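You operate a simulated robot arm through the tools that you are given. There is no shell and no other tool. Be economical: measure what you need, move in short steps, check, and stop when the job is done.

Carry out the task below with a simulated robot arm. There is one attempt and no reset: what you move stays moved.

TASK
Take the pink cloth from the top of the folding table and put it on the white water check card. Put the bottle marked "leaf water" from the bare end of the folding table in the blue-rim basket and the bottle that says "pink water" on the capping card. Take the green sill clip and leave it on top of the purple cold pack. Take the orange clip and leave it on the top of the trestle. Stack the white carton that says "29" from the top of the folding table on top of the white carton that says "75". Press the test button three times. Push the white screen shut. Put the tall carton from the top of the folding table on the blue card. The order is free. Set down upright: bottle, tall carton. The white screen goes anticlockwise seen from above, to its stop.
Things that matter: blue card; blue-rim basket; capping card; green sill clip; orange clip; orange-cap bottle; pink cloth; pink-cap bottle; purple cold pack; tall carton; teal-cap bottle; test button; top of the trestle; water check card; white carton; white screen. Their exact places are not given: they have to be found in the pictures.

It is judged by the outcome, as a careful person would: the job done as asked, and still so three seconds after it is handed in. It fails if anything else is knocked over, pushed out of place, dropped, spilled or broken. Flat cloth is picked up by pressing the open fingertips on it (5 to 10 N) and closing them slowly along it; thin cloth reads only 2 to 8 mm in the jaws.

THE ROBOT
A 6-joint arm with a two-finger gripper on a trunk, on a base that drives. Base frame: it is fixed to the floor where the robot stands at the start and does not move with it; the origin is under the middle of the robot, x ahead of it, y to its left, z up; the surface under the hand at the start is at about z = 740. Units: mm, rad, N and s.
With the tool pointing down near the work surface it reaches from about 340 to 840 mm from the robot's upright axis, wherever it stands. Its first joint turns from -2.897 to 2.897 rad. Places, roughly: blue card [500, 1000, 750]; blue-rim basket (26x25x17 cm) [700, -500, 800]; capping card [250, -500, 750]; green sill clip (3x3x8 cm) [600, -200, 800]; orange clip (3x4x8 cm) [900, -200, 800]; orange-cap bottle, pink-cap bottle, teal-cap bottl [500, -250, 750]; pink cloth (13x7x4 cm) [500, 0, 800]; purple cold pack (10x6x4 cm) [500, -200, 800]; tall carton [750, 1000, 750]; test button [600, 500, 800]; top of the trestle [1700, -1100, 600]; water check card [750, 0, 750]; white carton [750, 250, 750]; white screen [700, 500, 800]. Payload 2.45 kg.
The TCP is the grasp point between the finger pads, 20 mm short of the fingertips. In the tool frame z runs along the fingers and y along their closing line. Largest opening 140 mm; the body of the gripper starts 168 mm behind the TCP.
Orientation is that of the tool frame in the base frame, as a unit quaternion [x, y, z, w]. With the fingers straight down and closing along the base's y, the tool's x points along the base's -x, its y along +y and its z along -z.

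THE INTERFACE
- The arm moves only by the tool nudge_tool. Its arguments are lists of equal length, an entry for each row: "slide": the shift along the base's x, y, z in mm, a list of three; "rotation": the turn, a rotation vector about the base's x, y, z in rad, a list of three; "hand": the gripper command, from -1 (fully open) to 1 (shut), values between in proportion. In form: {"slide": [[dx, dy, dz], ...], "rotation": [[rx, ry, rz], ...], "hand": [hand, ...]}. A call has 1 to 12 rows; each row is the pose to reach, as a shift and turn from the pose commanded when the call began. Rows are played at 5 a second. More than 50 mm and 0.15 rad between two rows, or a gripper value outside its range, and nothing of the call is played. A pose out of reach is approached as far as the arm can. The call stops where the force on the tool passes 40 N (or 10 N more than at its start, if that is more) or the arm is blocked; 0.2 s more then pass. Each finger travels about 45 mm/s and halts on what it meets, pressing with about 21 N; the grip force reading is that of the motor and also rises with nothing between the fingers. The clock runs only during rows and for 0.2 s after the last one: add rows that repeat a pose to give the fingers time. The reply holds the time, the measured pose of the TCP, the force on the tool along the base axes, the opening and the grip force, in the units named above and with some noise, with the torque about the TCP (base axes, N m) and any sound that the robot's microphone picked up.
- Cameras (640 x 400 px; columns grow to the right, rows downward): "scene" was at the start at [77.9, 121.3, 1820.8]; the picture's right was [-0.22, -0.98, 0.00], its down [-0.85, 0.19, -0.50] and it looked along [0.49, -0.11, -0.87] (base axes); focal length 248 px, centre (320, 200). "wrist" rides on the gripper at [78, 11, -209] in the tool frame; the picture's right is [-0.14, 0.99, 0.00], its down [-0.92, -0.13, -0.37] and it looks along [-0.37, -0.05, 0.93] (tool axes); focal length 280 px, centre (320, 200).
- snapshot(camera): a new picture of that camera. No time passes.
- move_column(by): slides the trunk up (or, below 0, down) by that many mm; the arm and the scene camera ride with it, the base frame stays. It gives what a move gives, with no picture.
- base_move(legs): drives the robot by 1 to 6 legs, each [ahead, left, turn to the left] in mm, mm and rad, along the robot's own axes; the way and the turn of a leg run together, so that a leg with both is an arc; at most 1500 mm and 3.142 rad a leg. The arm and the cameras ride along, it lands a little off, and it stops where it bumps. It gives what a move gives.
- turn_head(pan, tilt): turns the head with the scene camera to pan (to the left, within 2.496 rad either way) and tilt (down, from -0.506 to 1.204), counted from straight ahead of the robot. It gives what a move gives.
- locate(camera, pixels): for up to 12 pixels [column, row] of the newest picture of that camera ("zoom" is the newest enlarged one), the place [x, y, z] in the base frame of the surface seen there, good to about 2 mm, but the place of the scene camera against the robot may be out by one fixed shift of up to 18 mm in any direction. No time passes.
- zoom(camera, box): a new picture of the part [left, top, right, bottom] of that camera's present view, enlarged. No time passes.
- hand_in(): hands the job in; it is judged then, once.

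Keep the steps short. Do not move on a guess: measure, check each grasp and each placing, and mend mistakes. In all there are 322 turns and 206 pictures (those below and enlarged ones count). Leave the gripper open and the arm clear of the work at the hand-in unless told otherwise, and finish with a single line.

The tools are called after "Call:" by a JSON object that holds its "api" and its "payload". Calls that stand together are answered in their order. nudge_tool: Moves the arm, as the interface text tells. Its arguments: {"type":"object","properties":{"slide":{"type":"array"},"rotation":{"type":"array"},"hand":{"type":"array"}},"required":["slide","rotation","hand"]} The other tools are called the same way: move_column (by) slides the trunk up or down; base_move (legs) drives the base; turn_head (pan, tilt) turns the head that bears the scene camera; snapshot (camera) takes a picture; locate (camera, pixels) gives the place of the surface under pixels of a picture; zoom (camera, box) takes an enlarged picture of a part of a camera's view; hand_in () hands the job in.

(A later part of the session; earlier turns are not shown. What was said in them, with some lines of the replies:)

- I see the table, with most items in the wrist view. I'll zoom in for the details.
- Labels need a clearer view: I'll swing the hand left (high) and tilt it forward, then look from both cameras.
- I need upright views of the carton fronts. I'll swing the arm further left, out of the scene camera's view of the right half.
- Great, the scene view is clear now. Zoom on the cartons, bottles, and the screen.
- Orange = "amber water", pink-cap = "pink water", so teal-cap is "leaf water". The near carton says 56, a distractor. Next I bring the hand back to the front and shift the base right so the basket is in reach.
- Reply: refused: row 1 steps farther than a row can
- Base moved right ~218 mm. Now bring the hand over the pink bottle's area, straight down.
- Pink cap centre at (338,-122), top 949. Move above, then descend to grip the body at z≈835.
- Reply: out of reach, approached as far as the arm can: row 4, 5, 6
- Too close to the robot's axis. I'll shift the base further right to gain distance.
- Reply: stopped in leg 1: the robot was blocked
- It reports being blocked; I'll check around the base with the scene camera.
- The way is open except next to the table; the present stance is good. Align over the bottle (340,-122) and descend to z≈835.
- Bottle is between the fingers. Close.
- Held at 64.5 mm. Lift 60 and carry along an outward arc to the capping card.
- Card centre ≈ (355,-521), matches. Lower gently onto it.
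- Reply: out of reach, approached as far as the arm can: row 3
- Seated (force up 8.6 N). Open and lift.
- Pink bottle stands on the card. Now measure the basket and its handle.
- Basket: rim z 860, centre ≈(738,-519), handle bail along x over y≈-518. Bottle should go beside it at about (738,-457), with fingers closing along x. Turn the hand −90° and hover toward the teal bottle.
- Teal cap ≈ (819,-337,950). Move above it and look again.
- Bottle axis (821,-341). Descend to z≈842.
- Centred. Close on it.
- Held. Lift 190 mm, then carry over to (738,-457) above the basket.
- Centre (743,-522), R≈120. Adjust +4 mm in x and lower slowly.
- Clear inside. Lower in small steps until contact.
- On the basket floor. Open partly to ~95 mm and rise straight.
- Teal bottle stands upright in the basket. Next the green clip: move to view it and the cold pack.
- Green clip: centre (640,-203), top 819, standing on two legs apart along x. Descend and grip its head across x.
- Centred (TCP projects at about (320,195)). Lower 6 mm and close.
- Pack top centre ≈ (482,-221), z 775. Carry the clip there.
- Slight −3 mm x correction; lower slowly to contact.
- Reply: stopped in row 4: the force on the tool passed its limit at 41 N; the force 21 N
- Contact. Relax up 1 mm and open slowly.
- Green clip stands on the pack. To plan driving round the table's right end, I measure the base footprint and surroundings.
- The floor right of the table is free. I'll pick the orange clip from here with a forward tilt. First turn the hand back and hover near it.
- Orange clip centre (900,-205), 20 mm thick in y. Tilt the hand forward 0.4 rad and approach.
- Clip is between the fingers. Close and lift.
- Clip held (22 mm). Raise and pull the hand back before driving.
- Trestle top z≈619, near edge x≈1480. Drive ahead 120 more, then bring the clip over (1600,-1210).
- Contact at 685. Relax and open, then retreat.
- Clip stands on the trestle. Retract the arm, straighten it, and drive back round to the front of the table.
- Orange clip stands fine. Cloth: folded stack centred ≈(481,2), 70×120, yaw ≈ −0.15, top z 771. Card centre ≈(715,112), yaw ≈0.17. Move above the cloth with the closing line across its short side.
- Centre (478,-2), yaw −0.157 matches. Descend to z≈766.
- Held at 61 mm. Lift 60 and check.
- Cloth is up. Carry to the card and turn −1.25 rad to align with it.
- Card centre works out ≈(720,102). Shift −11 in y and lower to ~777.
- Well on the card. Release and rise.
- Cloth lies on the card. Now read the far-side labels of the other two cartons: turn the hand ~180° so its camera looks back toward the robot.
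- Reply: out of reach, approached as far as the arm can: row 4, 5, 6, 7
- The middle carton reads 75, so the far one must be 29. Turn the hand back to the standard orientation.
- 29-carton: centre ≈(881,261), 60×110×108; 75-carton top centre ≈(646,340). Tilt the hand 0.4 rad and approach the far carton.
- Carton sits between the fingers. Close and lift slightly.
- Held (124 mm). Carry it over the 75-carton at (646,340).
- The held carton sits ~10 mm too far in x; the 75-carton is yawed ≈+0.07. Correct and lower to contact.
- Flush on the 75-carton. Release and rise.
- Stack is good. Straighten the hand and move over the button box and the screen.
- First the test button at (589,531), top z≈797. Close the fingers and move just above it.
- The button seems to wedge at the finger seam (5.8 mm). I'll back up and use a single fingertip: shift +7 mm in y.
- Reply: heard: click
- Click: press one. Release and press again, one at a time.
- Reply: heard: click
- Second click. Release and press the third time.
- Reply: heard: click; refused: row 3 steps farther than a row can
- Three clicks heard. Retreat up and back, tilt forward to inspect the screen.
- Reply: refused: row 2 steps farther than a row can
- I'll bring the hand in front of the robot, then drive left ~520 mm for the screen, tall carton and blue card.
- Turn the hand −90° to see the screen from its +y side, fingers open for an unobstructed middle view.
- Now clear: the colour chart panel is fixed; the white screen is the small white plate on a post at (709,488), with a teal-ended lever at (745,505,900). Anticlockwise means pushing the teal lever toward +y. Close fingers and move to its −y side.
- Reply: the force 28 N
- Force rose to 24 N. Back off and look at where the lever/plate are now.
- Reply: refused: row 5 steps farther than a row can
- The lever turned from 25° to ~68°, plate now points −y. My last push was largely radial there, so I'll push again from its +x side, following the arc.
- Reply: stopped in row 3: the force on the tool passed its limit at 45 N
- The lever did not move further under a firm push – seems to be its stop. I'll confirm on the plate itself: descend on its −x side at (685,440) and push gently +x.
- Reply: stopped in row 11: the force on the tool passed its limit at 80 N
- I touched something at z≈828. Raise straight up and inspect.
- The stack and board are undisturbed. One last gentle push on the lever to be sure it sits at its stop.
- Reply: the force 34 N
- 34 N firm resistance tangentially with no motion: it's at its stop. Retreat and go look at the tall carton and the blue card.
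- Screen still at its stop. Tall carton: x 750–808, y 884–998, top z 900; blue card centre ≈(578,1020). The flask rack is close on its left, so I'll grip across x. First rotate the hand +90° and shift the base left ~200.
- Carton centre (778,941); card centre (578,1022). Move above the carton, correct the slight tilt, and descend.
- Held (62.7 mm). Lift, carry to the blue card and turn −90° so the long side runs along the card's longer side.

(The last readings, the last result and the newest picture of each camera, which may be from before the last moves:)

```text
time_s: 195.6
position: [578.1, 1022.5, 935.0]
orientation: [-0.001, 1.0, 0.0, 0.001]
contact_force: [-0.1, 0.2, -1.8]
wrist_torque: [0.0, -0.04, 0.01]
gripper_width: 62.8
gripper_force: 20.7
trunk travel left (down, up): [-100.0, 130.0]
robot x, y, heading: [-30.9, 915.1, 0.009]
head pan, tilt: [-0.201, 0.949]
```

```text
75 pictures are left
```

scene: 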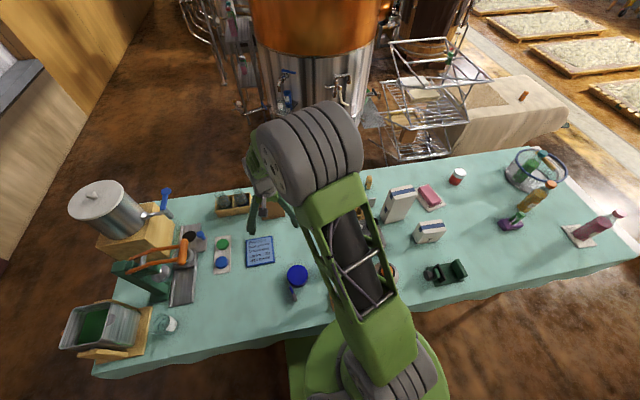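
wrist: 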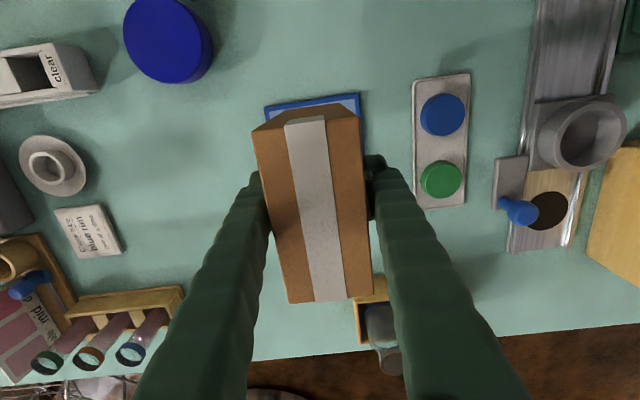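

Aligned over the card. Lower to contact.

Call:
{"api": "nudge_tool", "payload": {"slide": [[0, 0, -30], [0, 0, -60], [0, 0, -74], [0, 0, -79], [0, 0, -82], [0, 0, -84]], "rotation": [[0, 0, 0], [0, 0, 0], [0, 0, 0], [0, 0, 0], [0, 0, 0], [0, 0, 0]], "hand": [0.4, 0.4, 0.4, 0.4, 0.4, 0.4]}}

Call:
{"api": "snapshot", "payload": {"camera": "wrist"}}

```text
time_s: 197.0
position: [577.9, 1023.3, 851.9]
orientation: [-0.002, 1.0, 0.001, 0.002]
contact_force: [-2.5, 0.4, 27.0]
wrist_torque: [0.0, -0.08, -0.02]
gripper_width: 63.1
gripper_force: 21.3
trunk travel left (down, up): [-100.0, 130.0]
robot x, y, heading: [-32.4, 916.9, 0.007]
head pan, tilt: [-0.201, 0.949]
```

```text
74 pictures are left
```

wrist: 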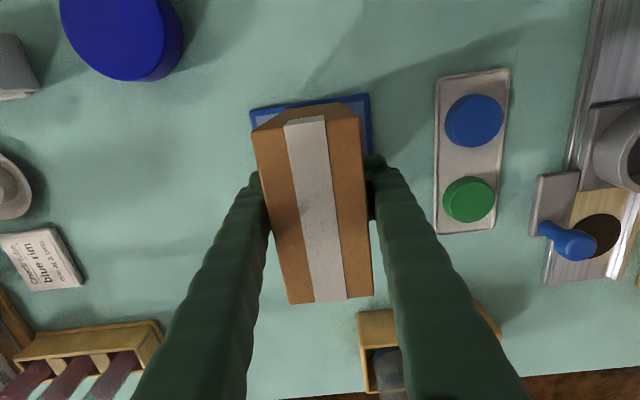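

Seated on the card. Relax 1.5 mm, open, rise.

Call:
{"api": "nudge_tool", "payload": {"slide": [[0, 0, 1.5], [0, 0, 1.5], [0, 0, 1.5], [0, 0, 1.5], [0, 0, 40], [0, 0, 85], [0, 0, 130], [-30, -20, 165], [-60, -50, 195]], "rotation": [[0, 0, 0], [0, 0, 0], [0, 0, 0], [0, 0, 0], [0, 0, 0], [0, 0, 0], [0, 0, 0], [0, 0, 0], [0, 0, 0]], "hand": [0.0, -0.2, -0.4, -0.4, -0.4, -0.4, -0.4, -0.4, -0.4]}}

Call:
{"api": "snapshot", "payload": {"camera": "wrist"}}

```text
refused: row 8 steps farther than a row can; nothing moved
```

```text
73 pictures are left
```

wrist: 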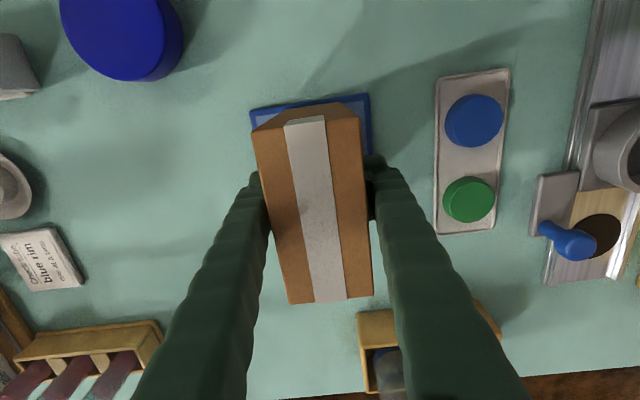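

Call:
{"api": "nudge_tool", "payload": {"slide": [[0, 0, 1.5], [0, 0, 1.5], [0, 0, 1.5], [0, 0, 1.5], [0, 0, 40], [0, 0, 85], [0, 0, 130], [-15, -15, 165], [-40, -40, 195], [-70, -70, 215]], "rotation": [[0, 0, 0], [0, 0, 0], [0, 0, 0], [0, 0, 0], [0, 0, 0], [0, 0, 0], [0, 0, 0], [0, 0, 0], [0, 0, 0], [0, 0, 0]], "hand": [0.0, -0.2, -0.4, -0.4, -0.4, -0.4, -0.4, -0.4, -0.4, -0.4]}}

Call:
{"api": "snapshot", "payload": {"camera": "wrist"}}

```text
time_s: 199.2
position: [505.7, 951.8, 1065.8]
orientation: [-0.001, 1.0, 0.001, 0.0]
contact_force: [-0.1, -0.2, 0.3]
wrist_torque: [0.0, -0.07, -0.01]
gripper_width: 97.9
gripper_force: 0.1
trunk travel left (down, up): [-100.0, 130.0]
robot x, y, heading: [-35.2, 914.3, 0.009]
head pan, tilt: [-0.201, 0.949]
```

```text
72 pictures are left
```

wrist: 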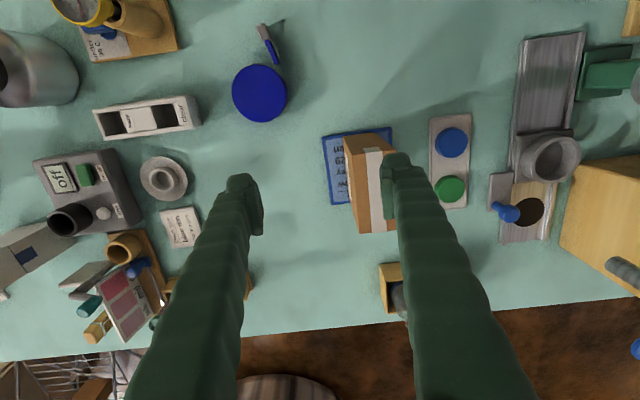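

Tall carton stands upright on the blue card. Pull the arm in and take a final look over the table.

Call:
{"api": "nudge_tool", "payload": {"slide": [[-30, -10, 20], [-60, -20, 40], [-90, -25, 60], [-110, -30, 80], [-110, -30, 80]], "rotation": [[0, 0, 0], [0, 0, 0], [0, 0, 0], [0, 0, 0], [0, 0, 0]], "hand": [-1, -1, -1, -1, -1]}}

Call:
{"api": "turn_head", "payload": {"pan": 0.3, "tilt": 0.95}}

Call:
{"api": "snapshot", "payload": {"camera": "scene"}}

Call:
{"api": "turn_head", "payload": {"pan": -1.0, "tilt": 0.8}}

Call:
{"api": "snapshot", "payload": {"camera": "scene"}}

```text
time_s: 200.4
position: [397.8, 923.8, 1145.3]
orientation: [-0.002, 1.0, -0.001, -0.001]
contact_force: [-0.1, 0.2, 0.7]
wrist_torque: [-0.02, 0.01, 0.0]
gripper_width: 139.8
gripper_force: 0.1
trunk travel left (down, up): [-100.0, 130.0]
robot x, y, heading: [-37.0, 915.5, 0.003]
head pan, tilt: [-0.201, 0.949]
```

```text
time_s: 201.3
position: [397.4, 923.7, 1144.4]
orientation: [-0.002, 1.0, 0.001, 0.0]
contact_force: [-0.3, 0.2, -0.4]
wrist_torque: [0.03, -0.01, 0.01]
gripper_width: 140.1
gripper_force: 0.1
trunk travel left (down, up): [-100.0, 130.0]
robot x, y, heading: [-33.8, 915.2, 0.008]
head pan, tilt: [0.3, 0.949]
```

```text
71 pictures are left
```

scene: 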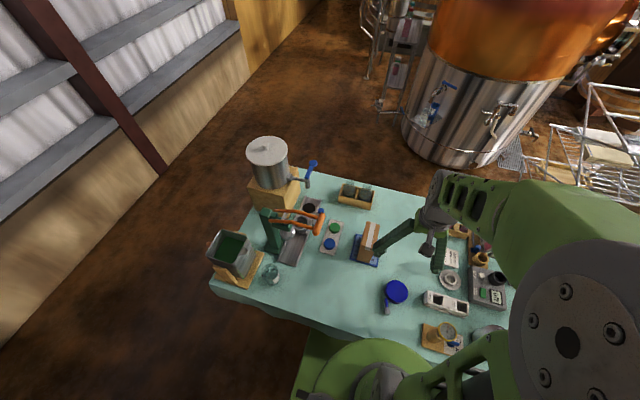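

```text
time_s: 202.8
position: [394.8, 923.8, 1144.8]
orientation: [-0.002, 1.0, 0.001, 0.0]
contact_force: [-0.4, 0.1, -0.8]
wrist_torque: [0.01, 0.02, 0.01]
gripper_width: 140.1
gripper_force: 0.1
trunk travel left (down, up): [-100.0, 130.0]
robot x, y, heading: [-31.7, 916.4, 0.01]
head pan, tilt: [-1.0, 0.799]
```

```text
70 pictures are left
```

scene: 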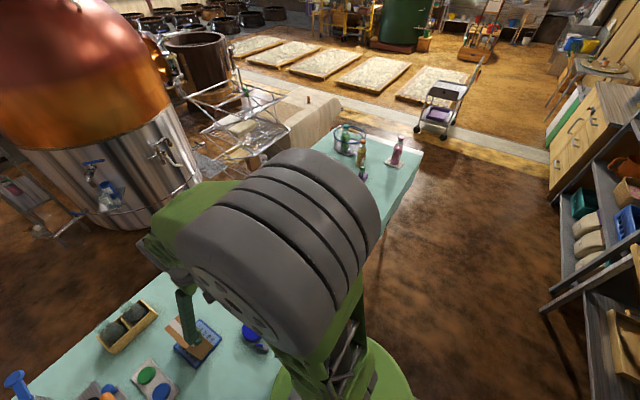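

Final check of the middle section: drive right along the table and look.

Call:
{"api": "base_move", "payload": {"legs": [[0, -560, 0]]}}

Call:
{"api": "snapshot", "payload": {"camera": "wrist"}}

Call:
{"api": "turn_head", "payload": {"pan": 0.25, "tilt": 0.85}}

Call:
{"api": "snapshot", "payload": {"camera": "scene"}}

Call:
{"api": "zoom", "payload": {"camera": "scene", "box": [220, 190, 420, 330]}}

```text
time_s: 208.1
position: [401.4, 371.8, 1144.3]
orientation: [-0.004, 1.0, 0.001, 0.0]
contact_force: [0.3, -0.2, 0.5]
wrist_torque: [-0.02, -0.01, -0.01]
gripper_width: 140.4
gripper_force: 0.1
trunk travel left (down, up): [-100.0, 130.0]
robot x, y, heading: [-30.0, 366.3, 0.011]
head pan, tilt: [-1.0, 0.799]
```

```text
69 pictures are left
```

wrist: 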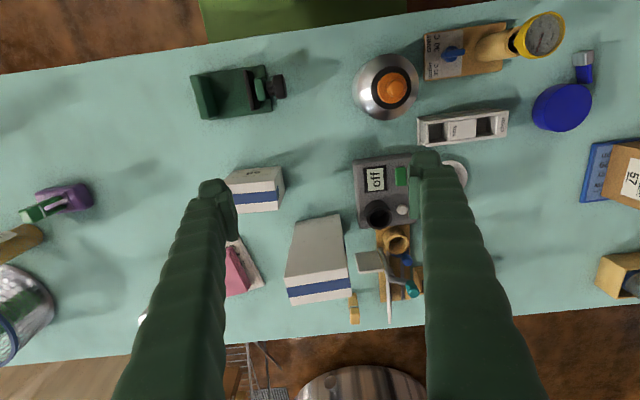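

```text
time_s: 209.6
position: [402.0, 372.2, 1145.1]
orientation: [-0.004, 1.0, 0.0, 0.0]
contact_force: [0.2, 0.3, 0.9]
wrist_torque: [-0.02, 0.02, -0.02]
gripper_width: 140.1
gripper_force: 0.1
trunk travel left (down, up): [-100.0, 130.0]
robot x, y, heading: [-27.5, 363.7, 0.014]
head pan, tilt: [0.25, 0.85]
```

```text
68 pictures are left
```

scene: 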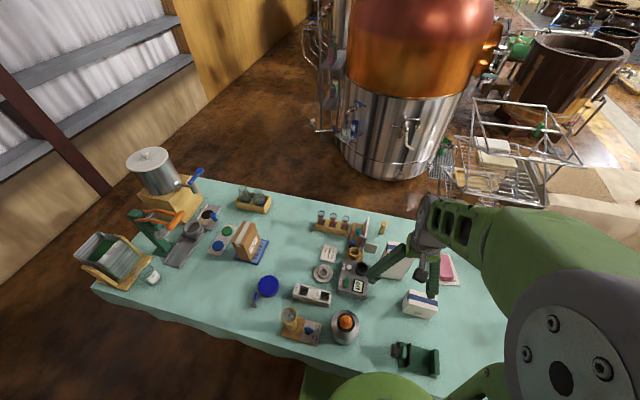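

```text
2.86 times, centred on (320, 260) of scene
```

zoom: 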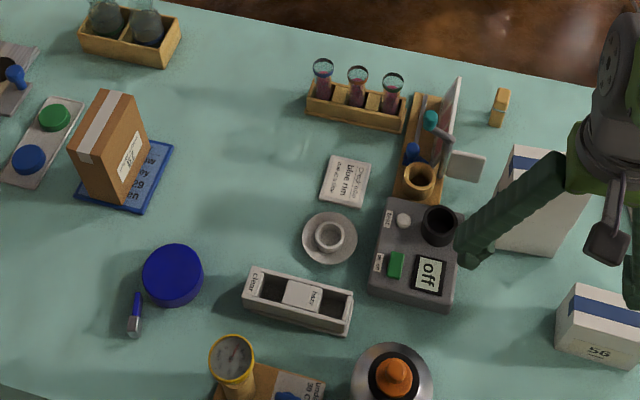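

Everything is in place: cloth on card, bottles, both clips, stack, tall carton on the blue card, screen at its stop, three clicks heard. Gripper open, arm clear – handing in.

Call:
{"api": "hand_in", "payload": {}}

```text
The job is handed in.
```

All nine jobs are done and handed in; the one thing I didn't read is the "29" on the top carton, which I took by elimination because the other two say 56 and 75.
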